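You operate a simulated robot arm through the tools that you are given. There is no shell and no other tool.

You run a simulated robot arm. Do the job below in one go: nothing can be reset, and whatever is moved stays where it is left.

## Task
Sort the tested blue valve by the display and clamp in the red one.
Fine: vent to zero before you open the clamp; PASS or LEAK names the tray; tray first, then the next valve.

The check looks at the end state, three seconds after you hand in, the way a careful person would. Anything else that was tipped, shoved, dropped, spilled or broken makes it a failure.

## Robot
A 6-joint arm with a two-finger gripper, fixed in place. Base frame: the origin is at the foot of the arm, x ahead of it, y to its left, z up; the work surface is at about z = 800. Lengths are in mm, angles in degrees, forces in N, time in s.
With the tool pointing down near the work surface it reaches from about 100 to 700 mm from the base axis. Its first joint turns from -66.0 to 66.0 degrees. Payload 2.45 kg.
Tool frame: the origin (TCP) lies between the finger pads and is the grasp point; the fingertips stand 30 mm ahead of it; z points along the fingers, y is the line along which they close. Largest opening 106 mm; the body of the gripper starts 79 mm behind the TCP.
Orientation is told as [roll, pitch, yaw] about the base's x, y, z axes, in that order, counted from this pose: with the fingers straight down and closing along the base's y, the tool's x points along the base's -x, its y along +y and its z along -z.

## Interface
- The arm moves only by the tool apply_moves. Its arguments are lists of equal length, an entry for each row: "rot": the turn, a rotation vector about the tool's x, y, z in degrees, a list of three; "offset": the shift along the tool's x, y, z in cm, a list of three; "grip": the finger opening in cm, from 0 to 10.6. In form: {"rot": [[wx, wy, wz], ...], "offset": [[tx, ty, tz], ...], "grip": [grip, ...]}. A call has 1 to 20 rows; each row shifts and turns the commanded pose from where the row before left it, along the tool's axes as they then stand. A row lasts 0.2 s, in which the tool goes at most 50 mm and 8.6 degrees; a call with a longer step from one row to the next is refused whole, and so is a gripper value outside its range. Where a pose cannot be reached the arm comes as near as it can. A force on the tool above 80 N (or 10 N above the force at the start of the call, whichever is more), or a blocked arm, ends the call early, and 0.2 s more pass. The fingers move at their own pace (about 153 mm/s each) and stop on an object; they squeeze with about 23 N. The grip force told is the motor's: it shows also when the fingers shut on nothing. Time passes only in rows, and 0.2 s behind the last, so rows that do not move let the fingers close. The reply holds the time, the measured pose of the TCP, the force on the tool along the base axes, the opening and the grip force, in the units named above and with some noise, with the torque about the TCP (base axes, N m) and any sound that the robot's microphone picked up, and new pictures: "pictures" is both (left out), scene, wrist or none.
- Cameras (640 x 400 px; columns grow to the right, rows downward): "scene" is fixed at [65.9, 429.5, 1388]; the picture's right is [-0.66, -0.75, 0.00], its down [-0.50, 0.44, -0.75] and it looks along [0.56, -0.49, -0.66] (base axes); focal length 237 px, centre (320, 200). "wrist" rides on the gripper at [76, -2, -106] in the tool frame; the picture's right is [0.02, 1.00, 0.00], its down [-0.78, 0.02, -0.62] and it looks along [-0.62, 0.01, 0.78] (tool axes); focal length 247 px, centre (320, 200). There is no depth. A picture from a camera that has moved, and an enlarged one, comes with that camera's place and axes in the base frame and with its lens. The place of the scene camera against the robot may be out by one fixed shift of up to 12 mm in any direction.
- zoom(camera, box): a new picture of the part [left, top, right, bottom] of that camera's present view, enlarged. The clock stands still meanwhile.
- finish_job(): hands the job in; it is judged then, once.

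Places have to be worked out from the pictures, the camera data and where the tool is seen. Open the gripper and draw the arm clear of the work before you hand the job in, unless the task says otherwise.

The tools are called after "Emit:" by a JSON object that holds its "api" and its "payload". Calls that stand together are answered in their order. apply_moves: Moves the arm, as the interface text tells. Its arguments: {"type":"object","properties":{"rot":{"type":"array"},"offset":{"type":"array"},"grip":{"type":"array"},"pictures":{"type":"string","enum":["both","scene","wrist","none"]}},"required":["rot","offset","grip"]} The other tools are called the same way: zoom (camera, box) takes an enlarged picture of a part of a camera's view; finish_job () hands the job in.

At the start:

```text
time_s: 0.0
tcp_pos: [397.5, -48.9, 1129.1]
ee_rot: [0.0, 0.0, 0.1]
contact_force: [0.6, -0.6, 0.2]
ft_torque: [0.01, -0.02, -0.02]
gripper_width: 106.1
finger_force: 0.1
```

scene: 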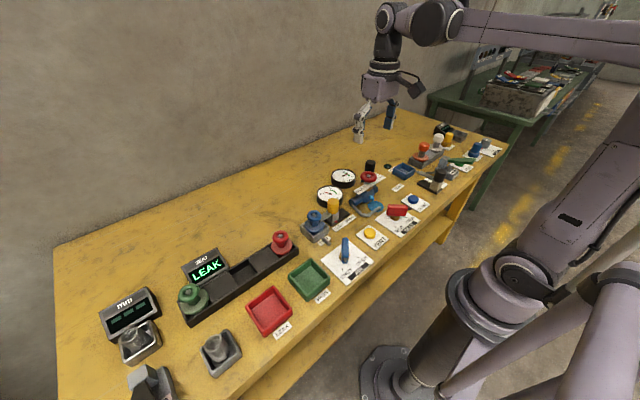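
wrist: 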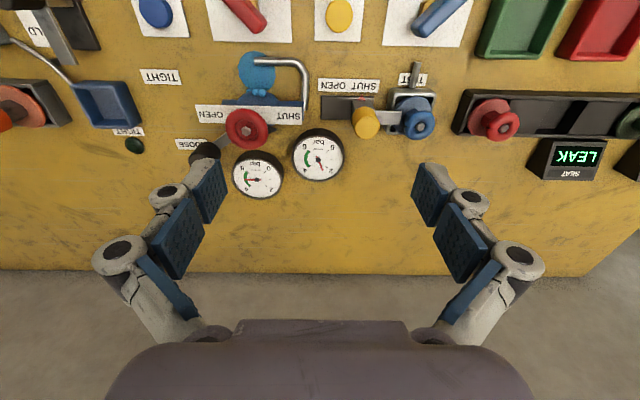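

I begin by looking closely at the bench: the display reads LEAK, and the blue valve sits in a clamp near the gauges. I zoom in on both views to learn the layout.

Emit:
{"api": "zoom", "payload": {"camera": "scene", "box": [290, 150, 450, 250]}}

Emit:
{"api": "zoom", "payload": {"camera": "scene", "box": [160, 220, 380, 358]}}

Emit:
{"api": "zoom", "payload": {"camera": "wrist", "box": [180, 40, 460, 215]}}

Emit:
{"api": "zoom", "payload": {"camera": "wrist", "box": [380, 0, 640, 190]}}

Emit:
{"api": "zoom", "payload": {"camera": "wrist", "box": [0, 0, 220, 170]}}

Emit:
{"api": "zoom", "payload": {"camera": "scene", "box": [380, 110, 520, 200]}}

```text
4.00 times, centred on (370, 200) of scene
camera zoom: at [65.9, 429.5, 1388.0], right [-0.66, -0.75, 0.0], down [-0.5, 0.44, -0.75], along [0.56, -0.49, -0.66], focal length 946 px, centre (120, 200)
```

zoom: 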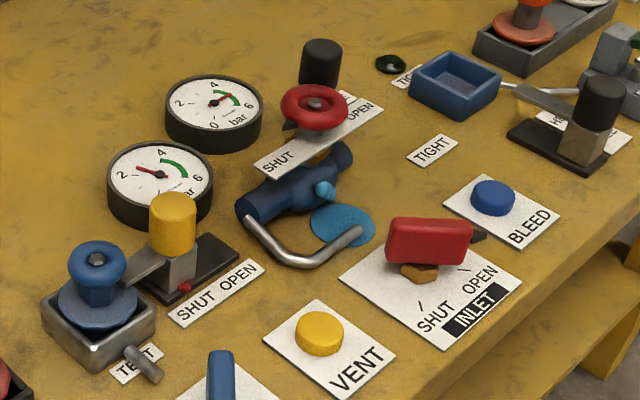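

```text
2.90 times, centred on (270, 289) of scene
camera zoom: at [65.9, 429.5, 1388.0], right [-0.66, -0.75, 0.0], down [-0.5, 0.44, -0.75], along [0.56, -0.49, -0.66], focal length 686 px, centre (465, -58)
```

zoom: 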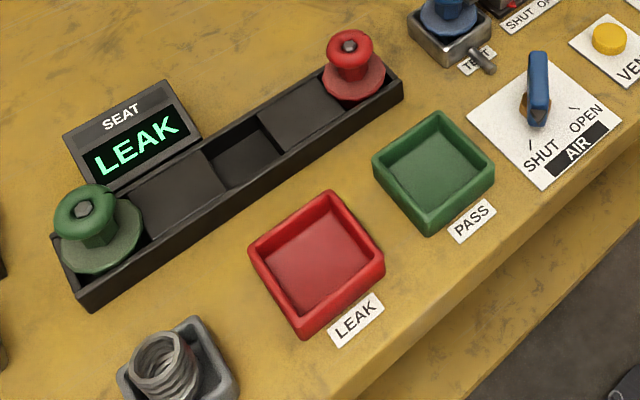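

```text
2.29 times, centred on (320, 128) of wrist
camera zoom: at [319.2, -51.7, 1236.2], right [-0.02, 1.0, 0.0], down [0.78, 0.02, 0.62], along [0.62, 0.01, -0.78], focal length 564 px, centre (320, 366)
```

zoom: 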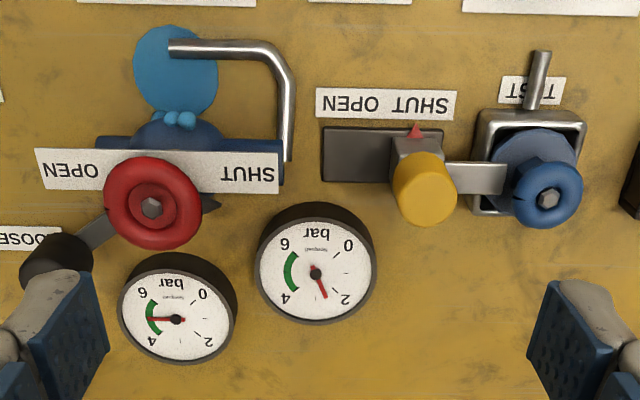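

```text
2.11 times, centred on (510, 95) of wrist
camera zoom: at [319.2, -51.7, 1236.2], right [-0.02, 1.0, 0.0], down [0.78, 0.02, 0.62], along [0.62, 0.01, -0.78], focal length 520 px, centre (-80, 421)
```

zoom: 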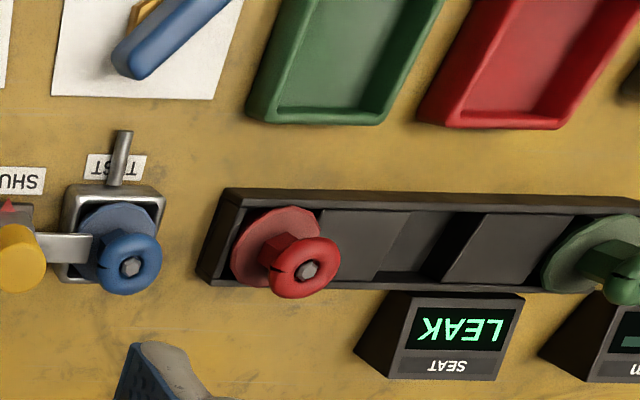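

```text
2.35 times, centred on (110, 85) of wrist
camera zoom: at [319.2, -51.7, 1236.2], right [-0.02, 1.0, 0.0], down [0.78, 0.02, 0.62], along [0.62, 0.01, -0.78], focal length 581 px, centre (814, 471)
```

zoom: 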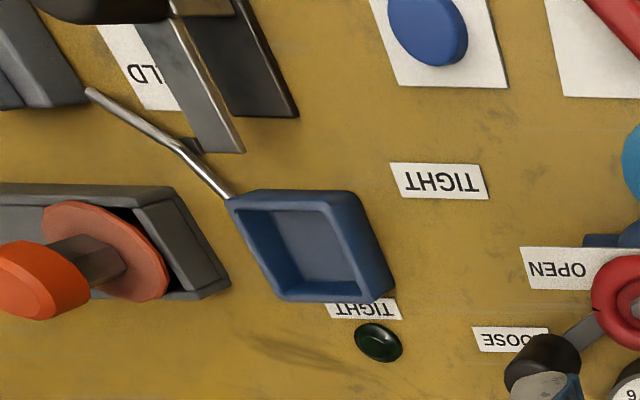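

```text
4.44 times, centred on (450, 155) of scene
camera zoom: at [65.9, 429.5, 1388.0], right [-0.66, -0.75, 0.0], down [-0.5, 0.44, -0.75], along [0.56, -0.49, -0.66], focal length 1052 px, centre (-258, 400)
```

zoom: 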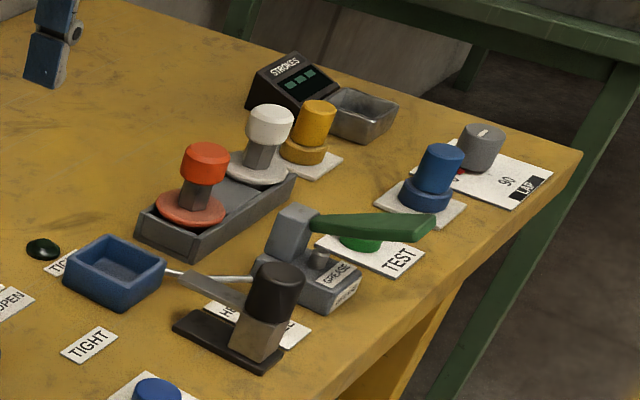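

The display says LEAK. I look more closely at the gauges, the AIR, INLET and VENT controls and the clamp before touching anything.

Emit:
{"api": "zoom", "payload": {"camera": "scene", "box": [310, 160, 374, 200]}}

Emit:
{"api": "zoom", "payload": {"camera": "scene", "box": [310, 225, 390, 285]}}

Emit:
{"api": "zoom", "payload": {"camera": "scene", "box": [290, 190, 370, 250]}}

Emit:
{"api": "zoom", "payload": {"camera": "scene", "box": [360, 190, 440, 240]}}

Emit:
{"api": "zoom", "payload": {"camera": "wrist", "box": [220, 120, 360, 210]}}

Emit:
{"api": "zoom", "payload": {"camera": "wrist", "box": [310, 60, 450, 150]}}

Emit:
{"api": "zoom", "payload": {"camera": "wrist", "box": [130, 0, 480, 60]}}

```text
10.00 times, centred on (342, 180) of scene
camera zoom: at [65.9, 429.5, 1388.0], right [-0.66, -0.75, 0.0], down [-0.5, 0.44, -0.75], along [0.56, -0.49, -0.66], focal length 2366 px, centre (100, 400)
```

zoom: 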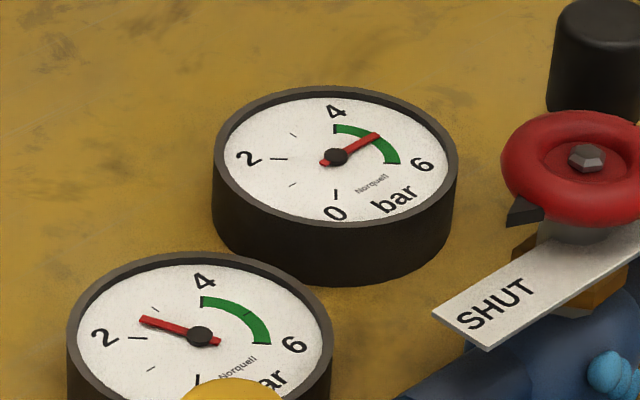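

```text
6.67 times, centred on (350, 255) of scene
camera zoom: at [65.9, 429.5, 1388.0], right [-0.66, -0.75, 0.0], down [-0.5, 0.44, -0.75], along [0.56, -0.49, -0.66], focal length 1577 px, centre (120, -167)
```

zoom: 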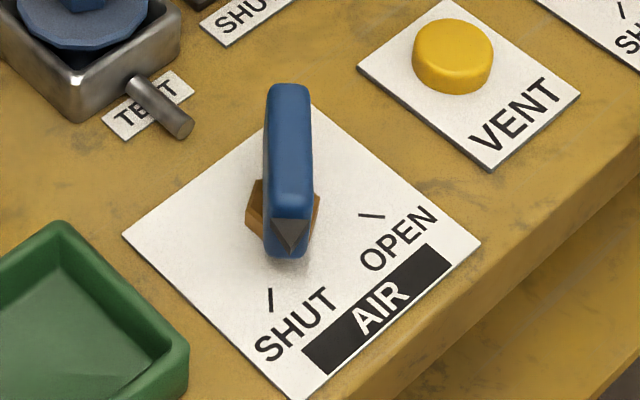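

```text
6.67 times, centred on (330, 220) of scene
camera zoom: at [65.9, 429.5, 1388.0], right [-0.66, -0.75, 0.0], down [-0.5, 0.44, -0.75], along [0.56, -0.49, -0.66], focal length 1577 px, centre (253, 67)
```

zoom: 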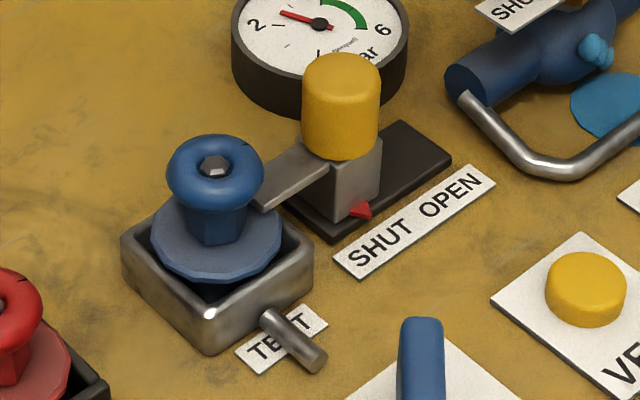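

```text
8.00 times, centred on (400, 215) of scene
camera zoom: at [65.9, 429.5, 1388.0], right [-0.66, -0.75, 0.0], down [-0.5, 0.44, -0.75], along [0.56, -0.49, -0.66], focal length 1893 px, centre (-320, 80)
```

zoom: 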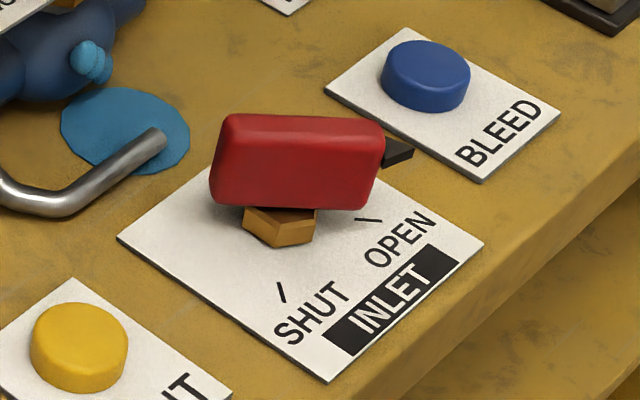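

```text
4.44 times, centred on (290, 165) of wrist
camera zoom: at [319.2, -51.7, 1236.2], right [-0.02, 1.0, 0.0], down [0.78, 0.02, 0.62], along [0.62, 0.01, -0.78], focal length 1098 px, centre (453, 356)
```

zoom: 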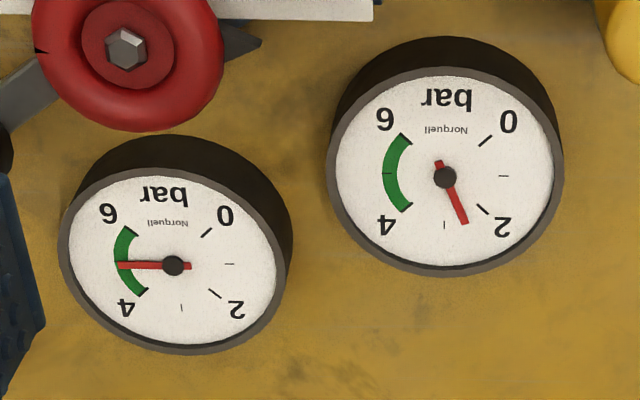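

```text
4.44 times, centred on (380, 105) of wrist
camera zoom: at [319.2, -51.7, 1236.2], right [-0.02, 1.0, 0.0], down [0.78, 0.02, 0.62], along [0.62, 0.01, -0.78], focal length 1098 px, centre (53, 622)
```

zoom: 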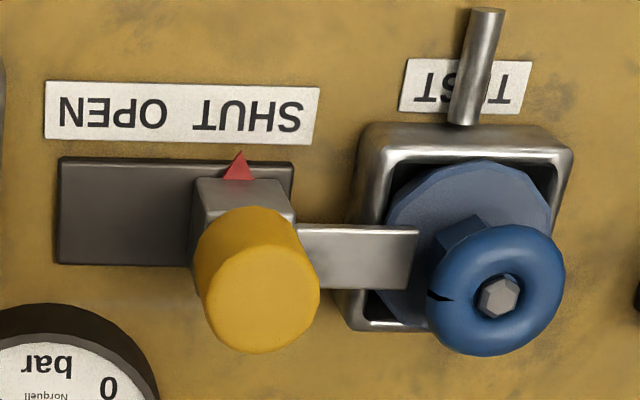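

```text
1.83 times, centred on (305, 30) of wrist
camera zoom: at [319.2, -51.7, 1236.2], right [-0.02, 1.0, 0.0], down [0.78, 0.02, 0.62], along [0.62, 0.01, -0.78], focal length 452 px, centre (347, 511)
```

zoom: 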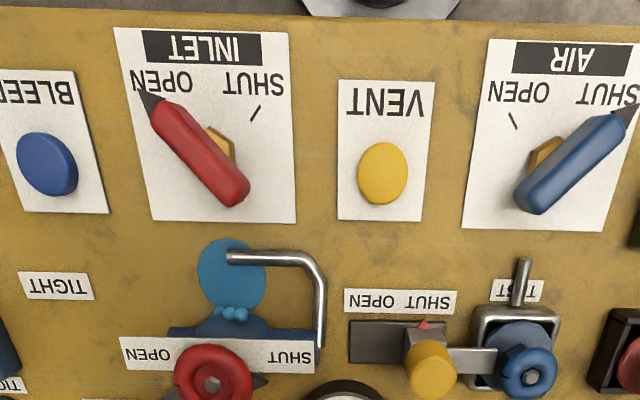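

AIR points to SHUT, the test gauge by the clamp reads about 2.4 bar, and the clamp pointer is at SHUT. I judge the VENT button to be near (330, -27). I close the fingers and hover above it.

Emit:
{"api": "apply_moves", "payload": {"rot": [[0, 0, 0], [0, 0, 0], [0, 0, 0], [0, 0, 0], [0, 0, 0], [0, 0, 0]], "offset": [[1.35, 0.44, 3.9], [1.35, 0.44, 3.9], [1.35, 0.44, 3.9], [1.35, 0.44, 3.9], [1.35, 0.44, 3.9], [0, 0, 0]], "grip": [0, 0, 0, 0, 0, 0]}}

```text
time_s: 1.4
tcp_pos: [328.7, -28.8, 932.3]
ee_rot: [0.0, 0.0, 0.0]
contact_force: [-0.2, 0.1, -0.2]
ft_torque: [-0.02, -0.01, -0.02]
gripper_width: 0.1
finger_force: 23.5
camera wrist: at [251.1, -30.4, 1040.6], right [-0.02, 1.0, 0.0], down [0.78, 0.02, 0.62], along [0.62, 0.01, -0.78], focal length 247 px, centre (320, 200)
```

scene: 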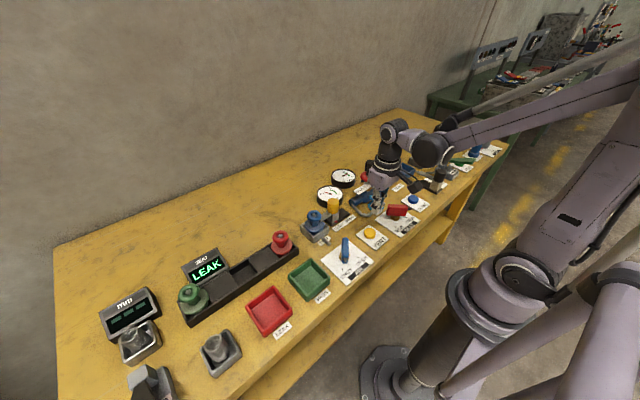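
wrist: 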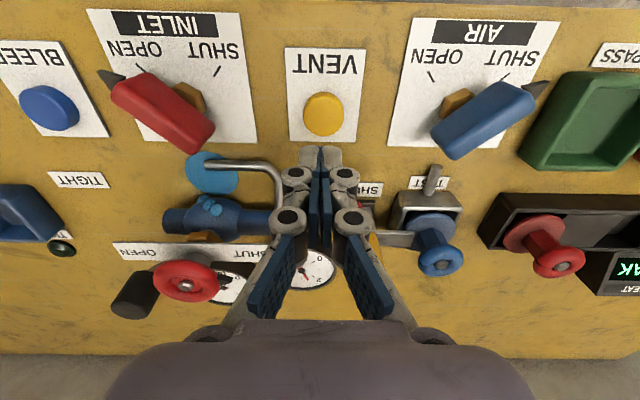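

The button lies at about (331, -27), just beside the tool axis. I shift 2 mm over and come down to about 15–20 mm above it, then check.

Emit:
{"api": "apply_moves", "payload": {"rot": [[0, 0, 0], [0, 0, 0], [0, 0, 0]], "offset": [[-0.2, 0.15, 3.0], [0, 0, 2.8], [0, 0, 0]], "grip": [0, 0, 0]}}

Emit:
{"api": "zoom", "payload": {"camera": "scene", "box": [330, 190, 410, 250]}}

Emit:
{"api": "zoom", "payload": {"camera": "scene", "box": [310, 160, 374, 200]}}

```text
time_s: 2.2
tcp_pos: [331.1, -25.6, 875.3]
ee_rot: [0.0, -0.1, 0.0]
contact_force: [-0.4, 0.4, -0.3]
ft_torque: [-0.04, 0.02, 0.02]
gripper_width: 0.0
finger_force: 23.0
camera wrist: at [253.6, -28.2, 982.7], right [-0.02, 1.0, 0.0], down [0.78, 0.02, 0.62], along [0.62, 0.01, -0.78], focal length 247 px, centre (320, 200)
```

scene: 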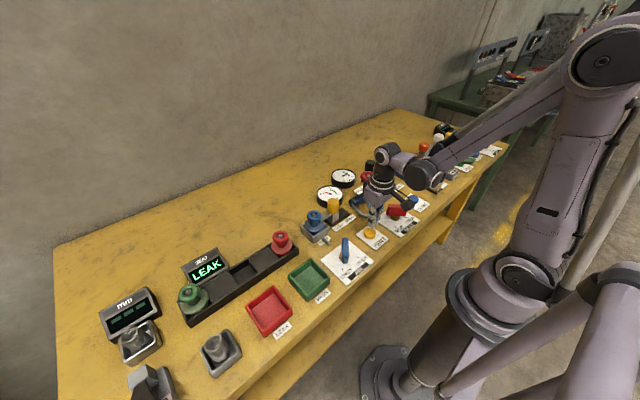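
wrist: 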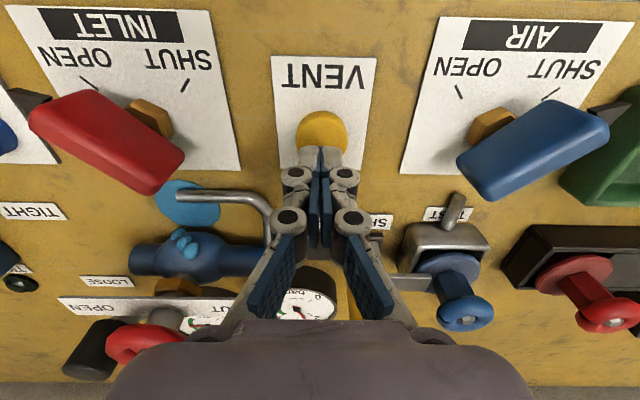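

```text
6.67 times, centred on (370, 220) of scene
camera zoom: at [65.9, 429.5, 1388.0], right [-0.66, -0.75, 0.0], down [-0.5, 0.44, -0.75], along [0.56, -0.49, -0.66], focal length 1577 px, centre (-13, 67)
```

zoom: 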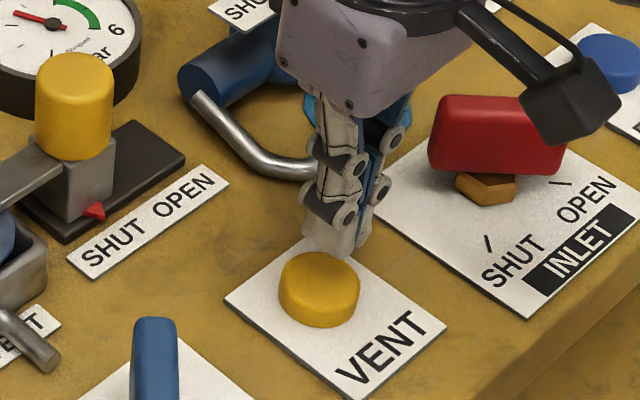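

```text
10.00 times, centred on (342, 180) of scene
camera zoom: at [65.9, 429.5, 1388.0], right [-0.66, -0.75, 0.0], down [-0.5, 0.44, -0.75], along [0.56, -0.49, -0.66], focal length 2366 px, centre (100, 400)
```

zoom: 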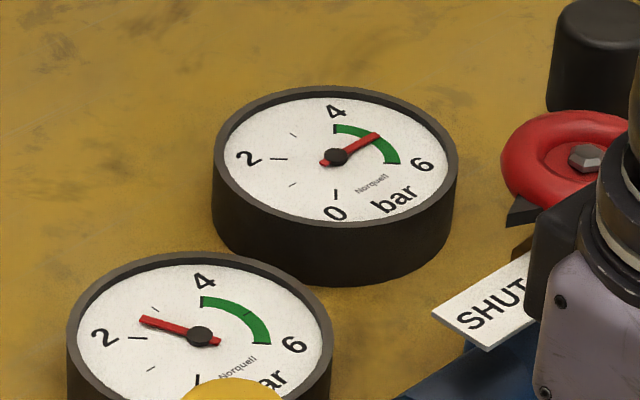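

The fingertips are centred over the button with roughly 20–25 mm to go; the test gauge still shows about 2.4 bar. I press down slowly in small steps.

Emit:
{"api": "apply_moves", "payload": {"rot": [[0, 0, 0], [0, 0, 0], [0, 0, 0], [0, 0, 0]], "offset": [[0, 0, 1.2], [0, 0, 0.4], [0, 0, 0.3], [0, 0, 0]], "grip": [0, 0, 0, 0], "pictures": "none"}}

Emit:
{"api": "zoom", "payload": {"camera": "scene", "box": [330, 190, 410, 250]}}

```text
time_s: 3.2
tcp_pos: [331.6, -25.5, 857.4]
ee_rot: [-0.1, 0.0, 0.1]
contact_force: [0.1, -0.2, 0.2]
ft_torque: [-0.01, 0.0, -0.04]
gripper_width: 0.0
finger_force: 23.0
```

```text
6.67 times, centred on (370, 220) of scene
camera zoom: at [65.9, 429.5, 1388.0], right [-0.66, -0.75, 0.0], down [-0.5, 0.44, -0.75], along [0.56, -0.49, -0.66], focal length 1577 px, centre (-13, 67)
```

zoom: 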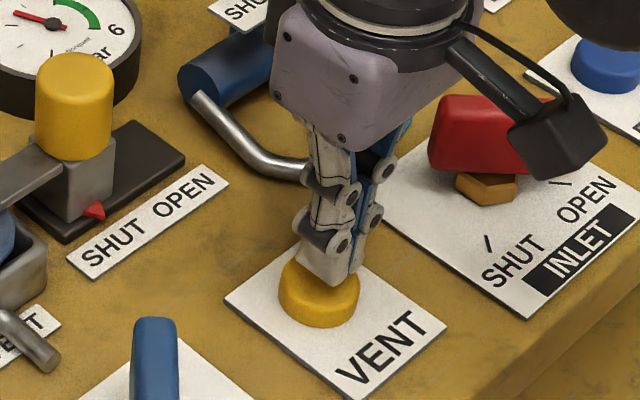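

The tips are nearly on the button, with no force yet. I press on in small steps.

Emit:
{"api": "apply_moves", "payload": {"rot": [[0, 0, 0], [0, 0, 0], [0, 0, 0], [0, 0, 0]], "offset": [[0, 0, 0.3], [0, 0, 0.3], [0, 0, 0.2], [0, 0, 0]], "grip": [0, 0, 0, 0], "pictures": "none"}}

Emit:
{"api": "zoom", "payload": {"camera": "scene", "box": [310, 160, 406, 228]}}

```text
time_s: 4.2
tcp_pos: [331.0, -27.0, 849.2]
ee_rot: [0.0, 0.0, 0.0]
contact_force: [-0.7, 0.1, -0.3]
ft_torque: [-0.04, -0.07, 0.02]
gripper_width: 0.3
finger_force: 23.1
```

```text
5.88 times, centred on (358, 194) of scene
camera zoom: at [65.9, 429.5, 1388.0], right [-0.66, -0.75, 0.0], down [-0.5, 0.44, -0.75], along [0.56, -0.49, -0.66], focal length 1392 px, centre (96, 235)
```

zoom: 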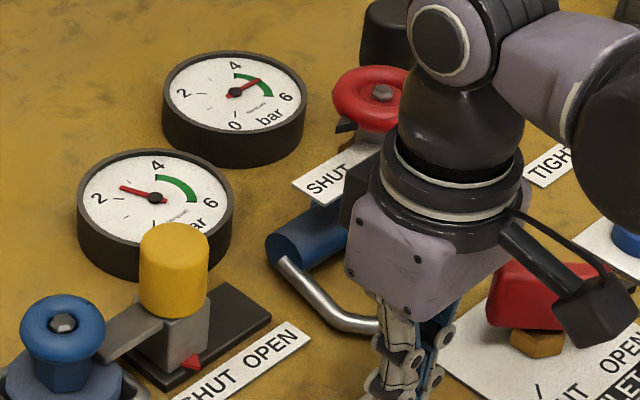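

Still no contact with the tips at about z = 819. I keep going down in 2 mm steps and watch the force.

Emit:
{"api": "apply_moves", "payload": {"rot": [[0, 0, 0], [0, 0, 0], [0, 0, 0]], "offset": [[0, 0, 0.2], [0, 0, 0.2], [0, 0, 0]], "grip": [0, 0, 0], "pictures": "none"}}

Emit:
{"api": "zoom", "payload": {"camera": "scene", "box": [310, 160, 406, 250]}}

```text
time_s: 5.0
tcp_pos: [332.1, -27.0, 845.4]
ee_rot: [0.0, 0.0, 0.0]
contact_force: [0.6, -0.3, 0.4]
ft_torque: [0.02, 0.01, 0.02]
gripper_width: 6.1
finger_force: 28.2
```

```text
4.44 times, centred on (358, 205) of scene
camera zoom: at [65.9, 429.5, 1388.0], right [-0.66, -0.75, 0.0], down [-0.5, 0.44, -0.75], along [0.56, -0.49, -0.66], focal length 1052 px, centre (151, 178)
```

zoom: 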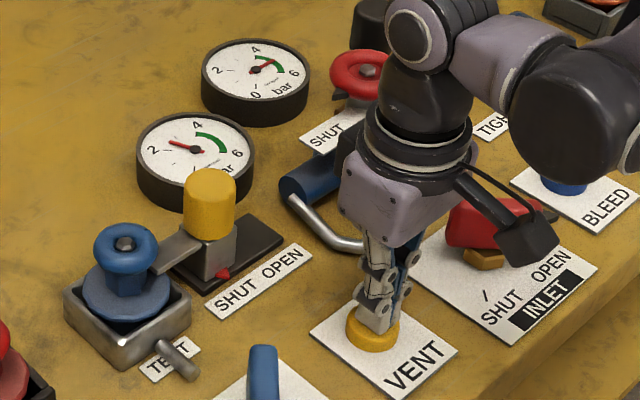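

The fingers are being nudged apart (6 mm), so the tips are touching the button. I go on 2 mm at a time and watch the gauge.

Emit:
{"api": "apply_moves", "payload": {"rot": [[0, 0, 0], [0, 0, 0]], "offset": [[0, 0, 0.2], [0, 0, 0]], "grip": [0, 0], "pictures": "wrist"}}

Emit:
{"api": "zoom", "payload": {"camera": "scene", "box": [310, 160, 406, 250]}}

```text
time_s: 5.6
tcp_pos: [331.6, -26.4, 842.9]
ee_rot: [0.0, 0.0, 0.0]
contact_force: [0.5, 0.7, 1.4]
ft_torque: [0.02, -0.02, -0.04]
gripper_width: 5.9
finger_force: 28.4
camera wrist: at [253.9, -28.2, 950.2], right [-0.02, 1.0, 0.0], down [0.78, 0.02, 0.62], along [0.62, 0.01, -0.78], focal length 247 px, centre (320, 200)
```

wrist: 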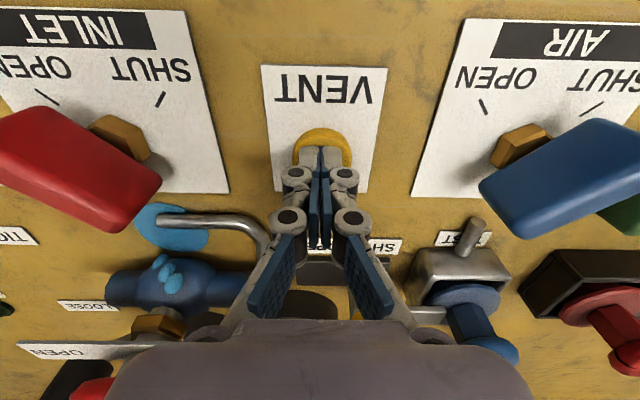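

```text
4.44 times, centred on (358, 205) of scene
camera zoom: at [65.9, 429.5, 1388.0], right [-0.66, -0.75, 0.0], down [-0.5, 0.44, -0.75], along [0.56, -0.49, -0.66], focal length 1052 px, centre (151, 178)
```

zoom: 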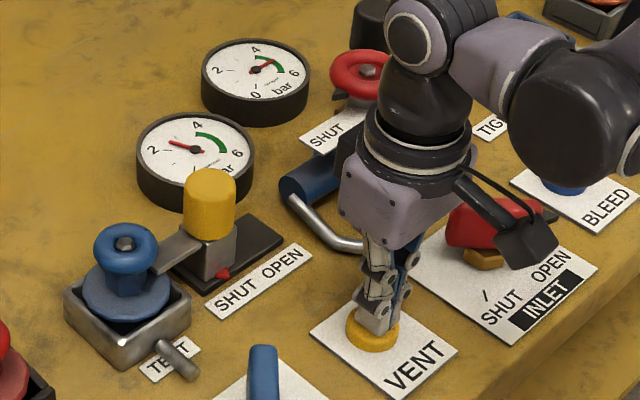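

A first small upward force shows and the button seems to be sinking. I press 3 mm further.

Emit:
{"api": "apply_moves", "payload": {"rot": [[0, 0, 0], [0, 0, 0], [0, 0, 0]], "offset": [[0, 0, 0.15], [0, 0, 0.15], [0, 0, 0]], "grip": [0, 0, 0], "pictures": "none"}}

Emit:
{"api": "zoom", "payload": {"camera": "scene", "box": [310, 160, 406, 250]}}

```text
time_s: 6.4
tcp_pos: [333.0, -25.7, 840.2]
ee_rot: [0.1, 0.0, 0.0]
contact_force: [1.5, 1.2, 2.5]
ft_torque: [0.03, -0.03, -0.02]
gripper_width: 6.0
finger_force: 28.2
heard: click
```

```text
4.44 times, centred on (358, 205) of scene
camera zoom: at [65.9, 429.5, 1388.0], right [-0.66, -0.75, 0.0], down [-0.5, 0.44, -0.75], along [0.56, -0.49, -0.66], focal length 1052 px, centre (151, 178)
```

zoom: 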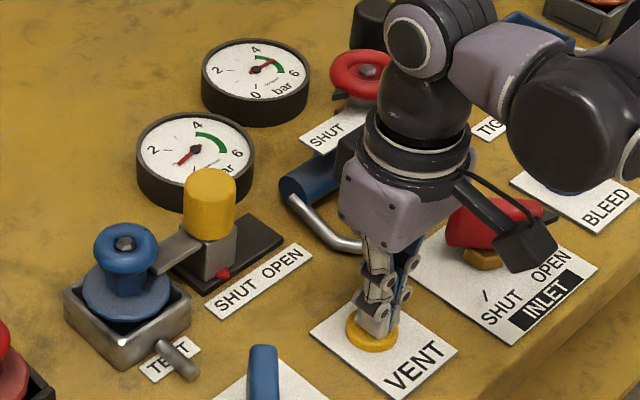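

A click was heard and the test gauge is falling. I hold the button here without moving and watch the gauge run to zero.

Emit:
{"api": "apply_moves", "payload": {"rot": [[0, 0, 0], [0, 0, 0], [0, 0, 0], [0, 0, 0], [0, 0, 0], [0, 0, 0], [0, 0, 0], [0, 0, 0], [0, 0, 0], [0, 0, 0]], "offset": [[0, 0, 0.05], [0, 0, 0], [0, 0, 0], [0, 0, 0], [0, 0, 0], [0, 0, 0], [0, 0, 0], [0, 0, 0], [0, 0, 0], [0, 0, 0]], "grip": [0, 0, 0, 0, 0, 0, 0, 0, 0, 0], "pictures": "none"}}

Emit:
{"api": "zoom", "payload": {"camera": "scene", "box": [310, 160, 374, 200]}}

```text
time_s: 8.6
tcp_pos: [330.9, -26.5, 839.6]
ee_rot: [0.0, 0.0, 0.0]
contact_force: [0.9, -0.8, 3.4]
ft_torque: [-0.01, -0.01, 0.03]
gripper_width: 6.2
finger_force: 28.6
```

```text
10.00 times, centred on (342, 180) of scene
camera zoom: at [65.9, 429.5, 1388.0], right [-0.66, -0.75, 0.0], down [-0.5, 0.44, -0.75], along [0.56, -0.49, -0.66], focal length 2366 px, centre (100, 400)
```

zoom: 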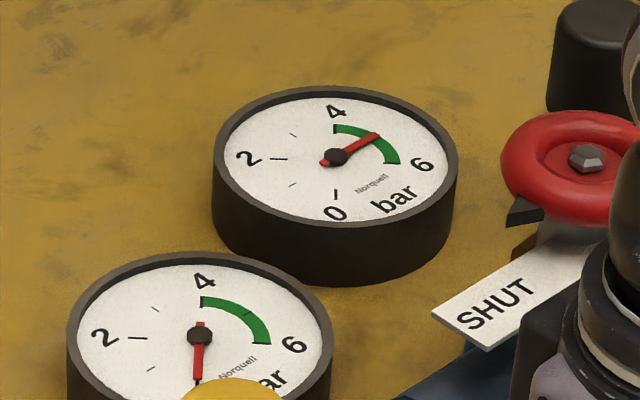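

The needle sits on the 0 tick. I hold two more seconds to be sure, then check again.

Emit:
{"api": "apply_moves", "payload": {"rot": [[0, 0, 0], [0, 0, 0], [0, 0, 0], [0, 0, 0], [0, 0, 0], [0, 0, 0], [0, 0, 0], [0, 0, 0], [0, 0, 0], [0, 0, 0]], "offset": [[0, 0, 0], [0, 0, 0], [0, 0, 0], [0, 0, 0], [0, 0, 0], [0, 0, 0], [0, 0, 0], [0, 0, 0], [0, 0, 0], [0, 0, 0]], "grip": [0, 0, 0, 0, 0, 0, 0, 0, 0, 0], "pictures": "none"}}

Emit:
{"api": "zoom", "payload": {"camera": "scene", "box": [310, 160, 374, 200]}}

Emit:
{"api": "zoom", "payload": {"camera": "scene", "box": [160, 240, 260, 310]}}

```text
time_s: 10.8
tcp_pos: [330.6, -26.6, 840.3]
ee_rot: [0.0, 0.1, -0.1]
contact_force: [-0.6, -0.8, 2.8]
ft_torque: [-0.01, 0.0, 0.01]
gripper_width: 6.2
finger_force: 28.7
```

```text
10.00 times, centred on (342, 180) of scene
camera zoom: at [65.9, 429.5, 1388.0], right [-0.66, -0.75, 0.0], down [-0.5, 0.44, -0.75], along [0.56, -0.49, -0.66], focal length 2366 px, centre (100, 400)
```

zoom: 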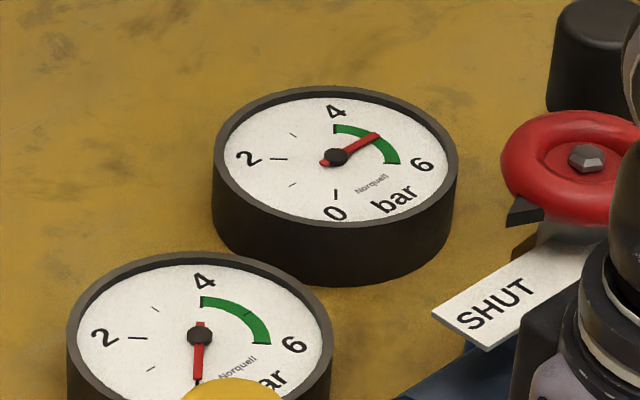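

```text
5.71 times, centred on (210, 275) of scene
camera zoom: at [65.9, 429.5, 1388.0], right [-0.66, -0.75, 0.0], down [-0.5, 0.44, -0.75], along [0.56, -0.49, -0.66], focal length 1352 px, centre (949, -229)
```

zoom: 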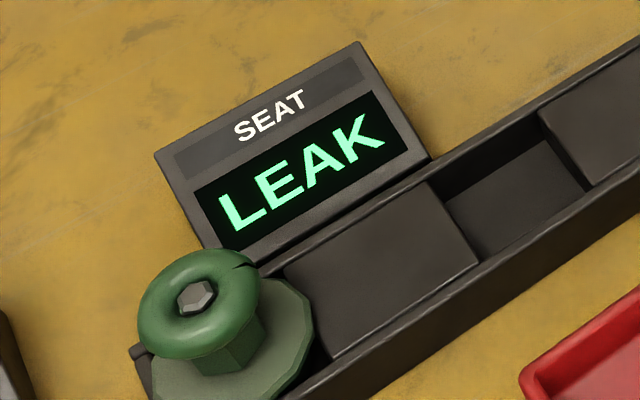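

Venting is done: the gauge stays on 0. I lift off the button and move toward a viewing spot over the clamp.

Emit:
{"api": "apply_moves", "payload": {"rot": [[0, 0, 0], [0, 0, 0], [0, 0, 0], [0, 0, 0], [0, 0, 0], [0, 0, 0], [0, 0, 0], [0, 0, 0]], "offset": [[0, 0, -4], [0, 0, -4], [0, 0, -4], [0, 0, -4], [-3, 2, -1], [-3, 2, 0], [-3, 0, 0], [0, 0, 0]], "grip": [0, 0, 0, 0, 0, 0, 0, 0]}}

Emit:
{"api": "zoom", "payload": {"camera": "scene", "box": [310, 160, 374, 200]}}

```text
time_s: 12.6
tcp_pos: [421.5, 14.8, 1008.9]
ee_rot: [0.1, 0.1, 0.0]
contact_force: [-0.7, 0.2, 0.0]
ft_torque: [0.03, 0.0, -0.03]
gripper_width: 0.0
finger_force: 29.1
camera wrist: at [344.0, 12.0, 1116.2], right [-0.02, 1.0, 0.0], down [0.78, 0.02, 0.62], along [0.62, 0.01, -0.78], focal length 247 px, centre (320, 200)
```

scene: 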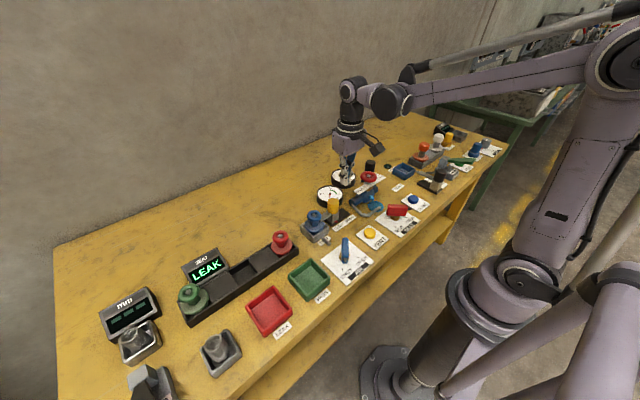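
wrist: 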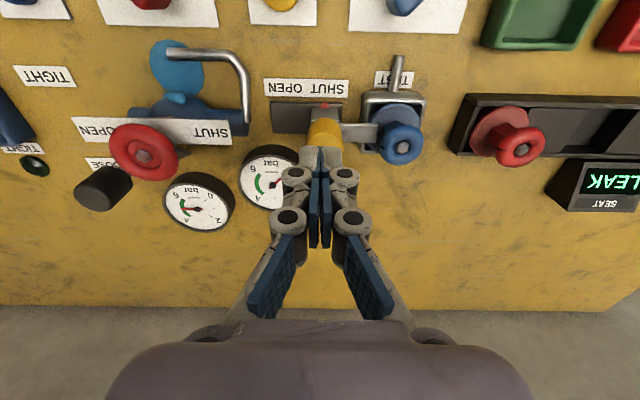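

```text
10.00 times, centred on (342, 180) of scene
camera zoom: at [65.9, 429.5, 1388.0], right [-0.66, -0.75, 0.0], down [-0.5, 0.44, -0.75], along [0.56, -0.49, -0.66], focal length 2366 px, centre (100, 400)
```

zoom: 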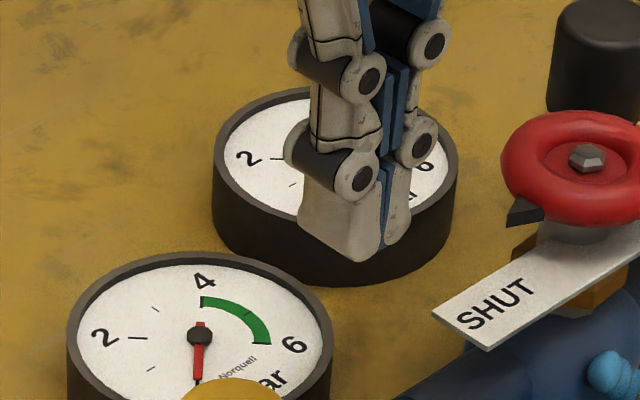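

The gauge holds at 0 with the button released. I zoom on the clamp and valve from here to measure them.

Emit:
{"api": "zoom", "payload": {"camera": "wrist", "box": [260, 50, 440, 170]}}

Emit:
{"api": "zoom", "payload": {"camera": "wrist", "box": [440, 60, 640, 220]}}

```text
3.33 times, centred on (350, 110) of wrist
camera zoom: at [344.0, 12.0, 1116.2], right [-0.02, 1.0, 0.0], down [0.78, 0.02, 0.62], along [0.62, 0.01, -0.78], focal length 823 px, centre (220, 500)
```

zoom: 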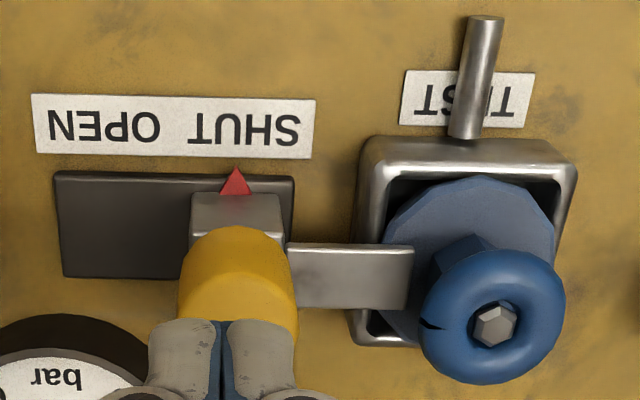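

```text
2.50 times, centred on (540, 140) of wrist
camera zoom: at [344.0, 12.0, 1116.2], right [-0.02, 1.0, 0.0], down [0.78, 0.02, 0.62], along [0.62, 0.01, -0.78], focal length 617 px, centre (-230, 350)
```

zoom: 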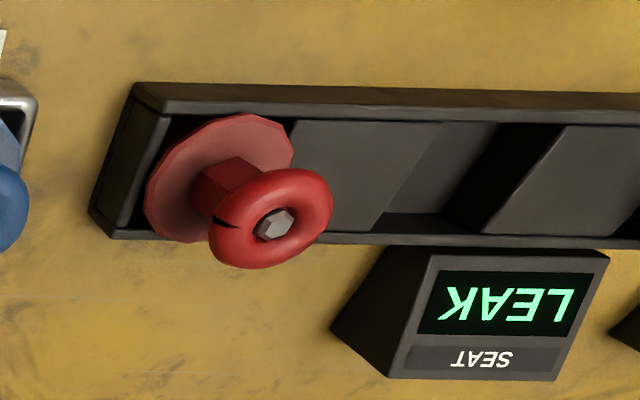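

I place the knob's top at about (460, 20, 873), about 40 mm wide, and the blue handwheel's nut at (458.5, 98.6, 883). Before sliding the clamp toward OPEN (−y), I check what stands on that side.

Emit:
{"api": "zoom", "payload": {"camera": "wrist", "box": [130, 30, 330, 155]}}

Emit:
{"api": "zoom", "payload": {"camera": "scene", "box": [300, 170, 420, 245]}}

```text
3.20 times, centred on (230, 92) of wrist
camera zoom: at [344.0, 12.0, 1116.2], right [-0.02, 1.0, 0.0], down [0.78, 0.02, 0.62], along [0.62, 0.01, -0.78], focal length 790 px, centre (608, 544)
```

zoom: 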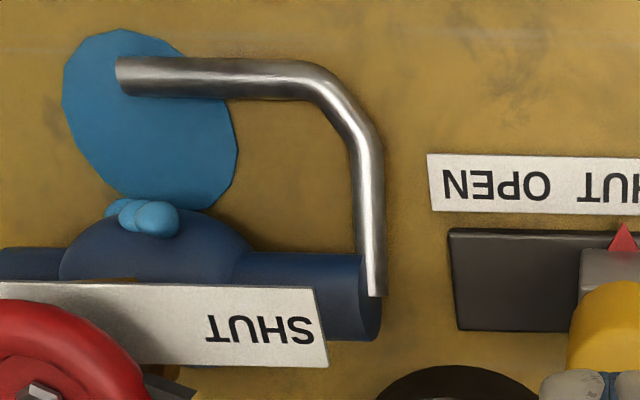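

```text
5.33 times, centred on (360, 208) of scene
camera zoom: at [65.9, 429.5, 1388.0], right [-0.66, -0.75, 0.0], down [-0.5, 0.44, -0.75], along [0.56, -0.49, -0.66], focal length 1262 px, centre (107, 160)
```

zoom: 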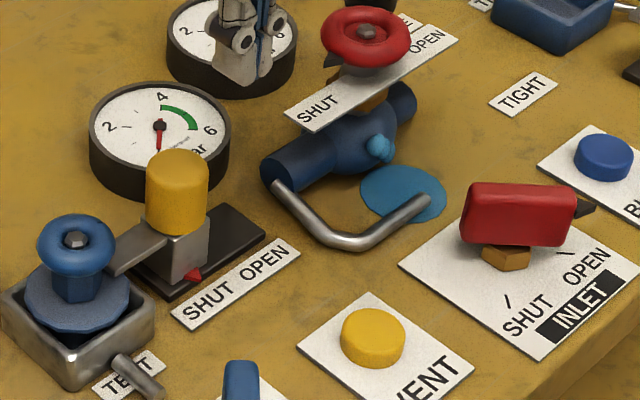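

Cross-checking both cameras: knob top ≈ (458, 17.5, 888), clamp arm top ≈ z 848, handwheel edge at y ≈ 76, rail end at y ≈ −48. I'll straddle the knob with the fingers along y, opened to 56 mm, and first hover above it.

Emit:
{"api": "apply_moves", "payload": {"rot": [[0, 0, 0], [0, 0, 0], [0, 0, 0]], "offset": [[-1.85, 0.13, 3.3], [-1.85, 0.14, 3.3], [0, 0, 0]], "grip": [5.6, 5.6, 5.6]}}

Emit:
{"api": "zoom", "payload": {"camera": "scene", "box": [290, 170, 386, 230]}}

```text
time_s: 13.4
tcp_pos: [458.6, 16.8, 943.0]
ee_rot: [0.0, 0.0, 0.0]
contact_force: [-0.7, 0.0, 0.1]
ft_torque: [-0.01, 0.01, -0.01]
gripper_width: 55.9
finger_force: 0.0
camera wrist: at [380.9, 15.0, 1049.9], right [-0.02, 1.0, 0.0], down [0.78, 0.02, 0.62], along [0.62, 0.01, -0.78], focal length 247 px, centre (320, 200)
```

scene: 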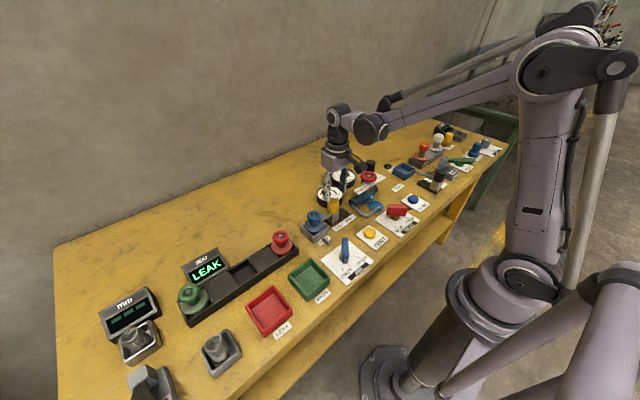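
wrist: 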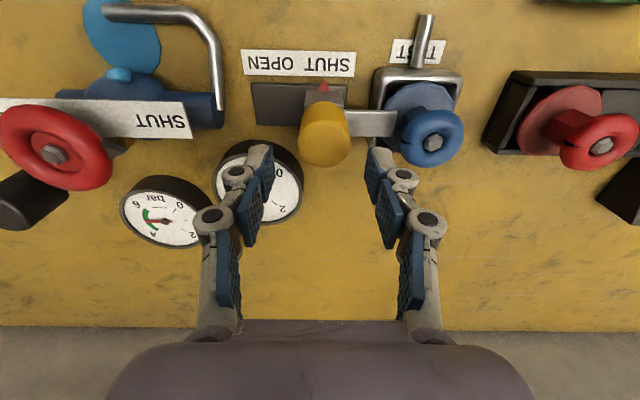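

```text
6.67 times, centred on (338, 200) of scene
camera zoom: at [65.9, 429.5, 1388.0], right [-0.66, -0.75, 0.0], down [-0.5, 0.44, -0.75], along [0.56, -0.49, -0.66], focal length 1577 px, centre (200, 200)
```

zoom: 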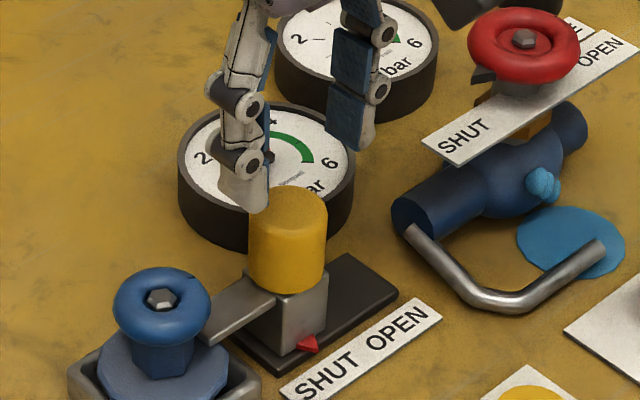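

The knob shows slightly to +y of the tool axis. I zoom the wrist view to fix its centre precisely before lowering.

Emit:
{"api": "zoom", "payload": {"camera": "wrist", "box": [240, 60, 400, 160]}}

```text
4.00 times, centred on (320, 110) of wrist
camera zoom: at [380.9, 15.0, 1049.9], right [-0.02, 1.0, 0.0], down [0.78, 0.02, 0.62], along [0.62, 0.01, -0.78], focal length 988 px, centre (320, 560)
```

zoom: 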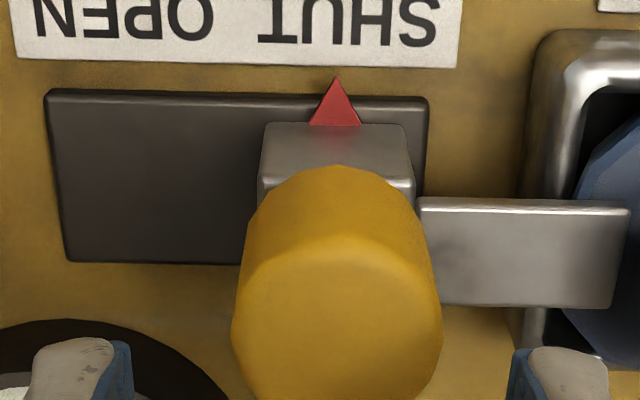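

Knob centre is about (459, 19), diameter 37 mm, top at z ≈ 888. I shift 2 mm to +y and lower so the tips stop about 12 mm above the clamp arm.

Emit:
{"api": "apply_moves", "payload": {"rot": [[0, 0, 0], [0, 0, 0], [0, 0, 0], [0, 0, 0]], "offset": [[-0.05, 0.22, 0.5], [0, 0, 2.4], [0, 0, 2.3], [0, 0, 0]], "grip": [5.6, 5.6, 5.6, 5.6]}}

Emit:
{"api": "zoom", "payload": {"camera": "scene", "box": [290, 170, 386, 230]}}

Emit:
{"api": "zoom", "payload": {"camera": "wrist", "box": [240, 60, 440, 190]}}

```text
time_s: 14.4
tcp_pos: [458.2, 18.9, 890.0]
ee_rot: [0.0, 0.1, -0.1]
contact_force: [0.3, -0.4, -0.6]
ft_torque: [0.01, 0.01, 0.02]
gripper_width: 56.1
finger_force: 0.0
camera wrist: at [381.1, 16.8, 997.8], right [-0.02, 1.0, 0.0], down [0.78, 0.02, 0.62], along [0.62, 0.01, -0.78], focal length 247 px, centre (320, 200)
```

scene: 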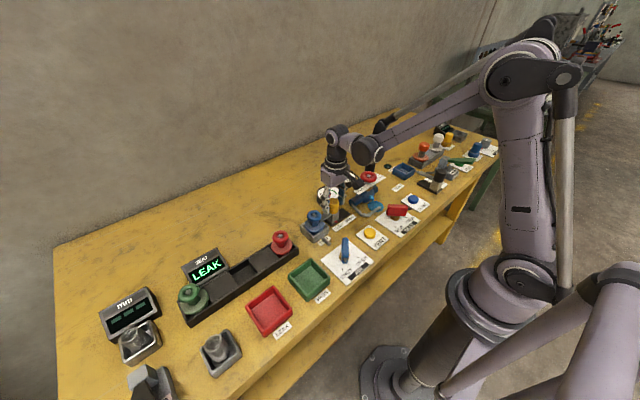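
wrist: 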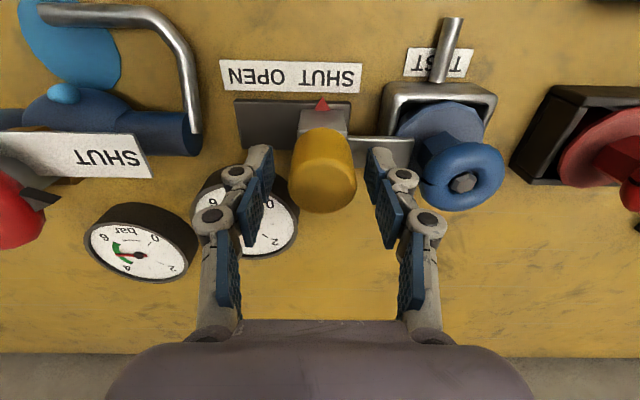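

```text
6.67 times, centred on (338, 200) of scene
camera zoom: at [65.9, 429.5, 1388.0], right [-0.66, -0.75, 0.0], down [-0.5, 0.44, -0.75], along [0.56, -0.49, -0.66], focal length 1577 px, centre (200, 200)
```

zoom: 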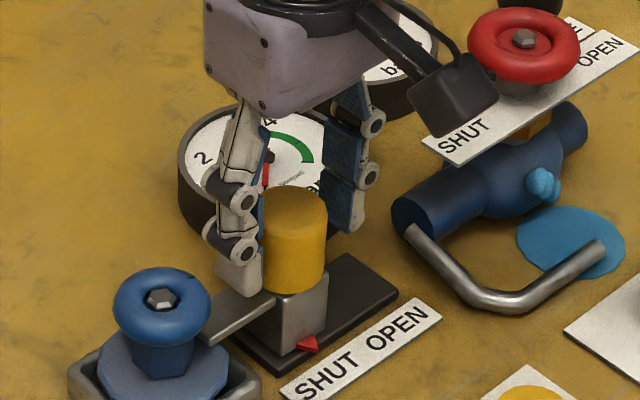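

```text
3.08 times, centred on (340, 125) of wrist
camera zoom: at [381.1, 16.8, 997.8], right [-0.02, 1.0, 0.0], down [0.78, 0.02, 0.62], along [0.62, 0.01, -0.78], focal length 760 px, centre (258, 431)
```

zoom: 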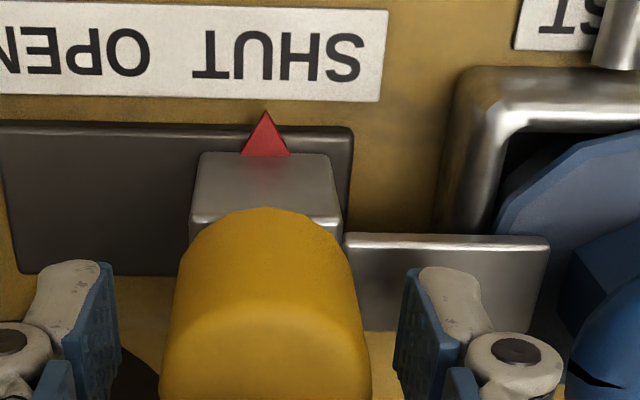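

The fingers straddle the knob cleanly. I close on it and slide it toward OPEN (−y) gently.

Emit:
{"api": "apply_moves", "payload": {"rot": [[0, 0, 0], [0, 0, 0], [0, 0, 0], [0, 0, 0], [0, 0, 0], [0, 0, 0], [0, 0, 0], [0, 0, 0]], "offset": [[0, 0, 0], [0, 0, 0], [0, 0, 0], [0, -0.4, 0], [0, -0.4, 0], [0, -0.4, 0], [0, -0.4, 0], [0, 0, 0]], "grip": [3.0, 3.0, 3.0, 3.0, 3.0, 3.0, 3.0, 3.0]}}

Emit:
{"api": "zoom", "payload": {"camera": "scene", "box": [290, 170, 386, 230]}}

```text
time_s: 16.2
tcp_pos: [459.5, 1.9, 891.1]
ee_rot: [-0.1, -0.1, 0.0]
contact_force: [-3.4, 0.2, -35.0]
ft_torque: [0.01, -0.62, 0.06]
gripper_width: 37.5
finger_force: 45.2
camera wrist: at [381.2, 0.3, 998.1], right [-0.02, 1.0, 0.0], down [0.78, 0.02, 0.62], along [0.62, 0.01, -0.78], focal length 247 px, centre (320, 200)
```

scene: 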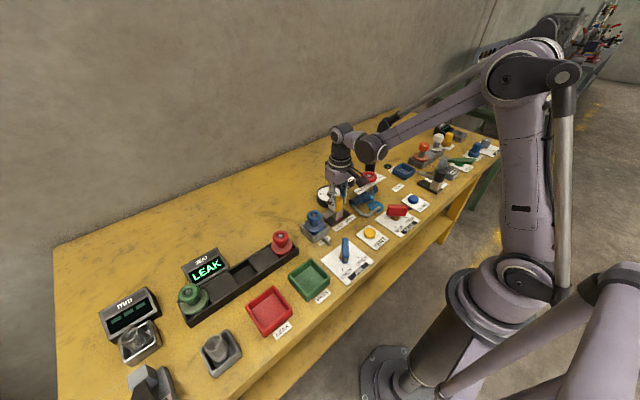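
wrist: 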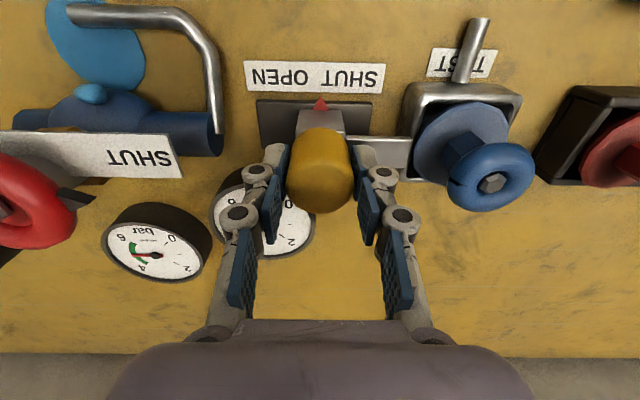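

```text
6.67 times, centred on (338, 200) of scene
camera zoom: at [66.3, 429.5, 1388.0], right [-0.66, -0.75, 0.0], down [-0.5, 0.44, -0.75], along [0.56, -0.49, -0.66], focal length 1577 px, centre (200, 200)
```

zoom: 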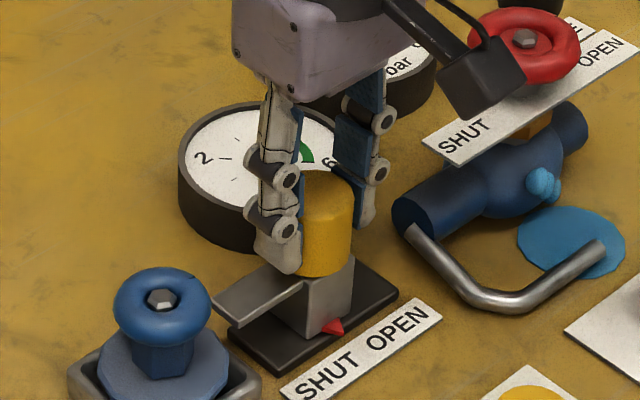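

The slide has moved 17 mm and the arm leaves the valve. A steady −35 N vertical pull shows in the grip, so I continue gently, easing the tool down 1 mm.

Emit:
{"api": "apply_moves", "payload": {"rot": [[0, 0, 0], [0, 0, 0], [0, 0, 0], [0, 0, 0], [0, 0, 0]], "offset": [[0, -0.3, 0.1], [0, -0.4, 0], [0, -0.4, 0], [0, -0.4, 0], [0, 0, 0]], "grip": [3.3, 3.3, 3.3, 3.3, 3.3], "pictures": "none"}}

Emit:
{"api": "zoom", "payload": {"camera": "scene", "box": [290, 170, 386, 230]}}

```text
time_s: 17.4
tcp_pos: [458.0, -12.0, 891.1]
ee_rot: [0.0, 0.0, 0.0]
contact_force: [-4.0, 0.3, 2.5]
ft_torque: [0.02, 0.63, 0.05]
gripper_width: 37.2
finger_force: 45.6
```

```text
6.67 times, centred on (338, 200) of scene
camera zoom: at [65.8, 429.5, 1388.0], right [-0.66, -0.75, 0.0], down [-0.5, 0.44, -0.75], along [0.56, -0.49, -0.66], focal length 1577 px, centre (200, 200)
```

zoom: 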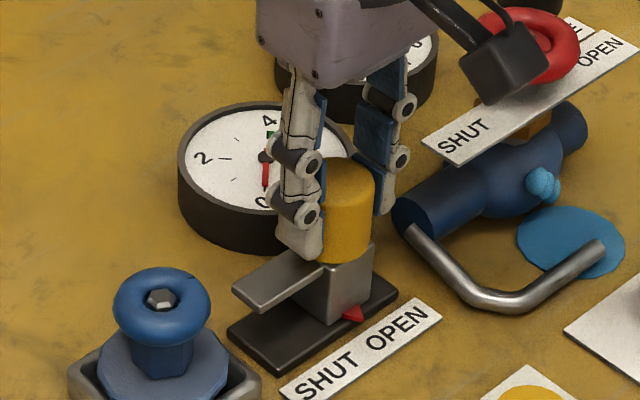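

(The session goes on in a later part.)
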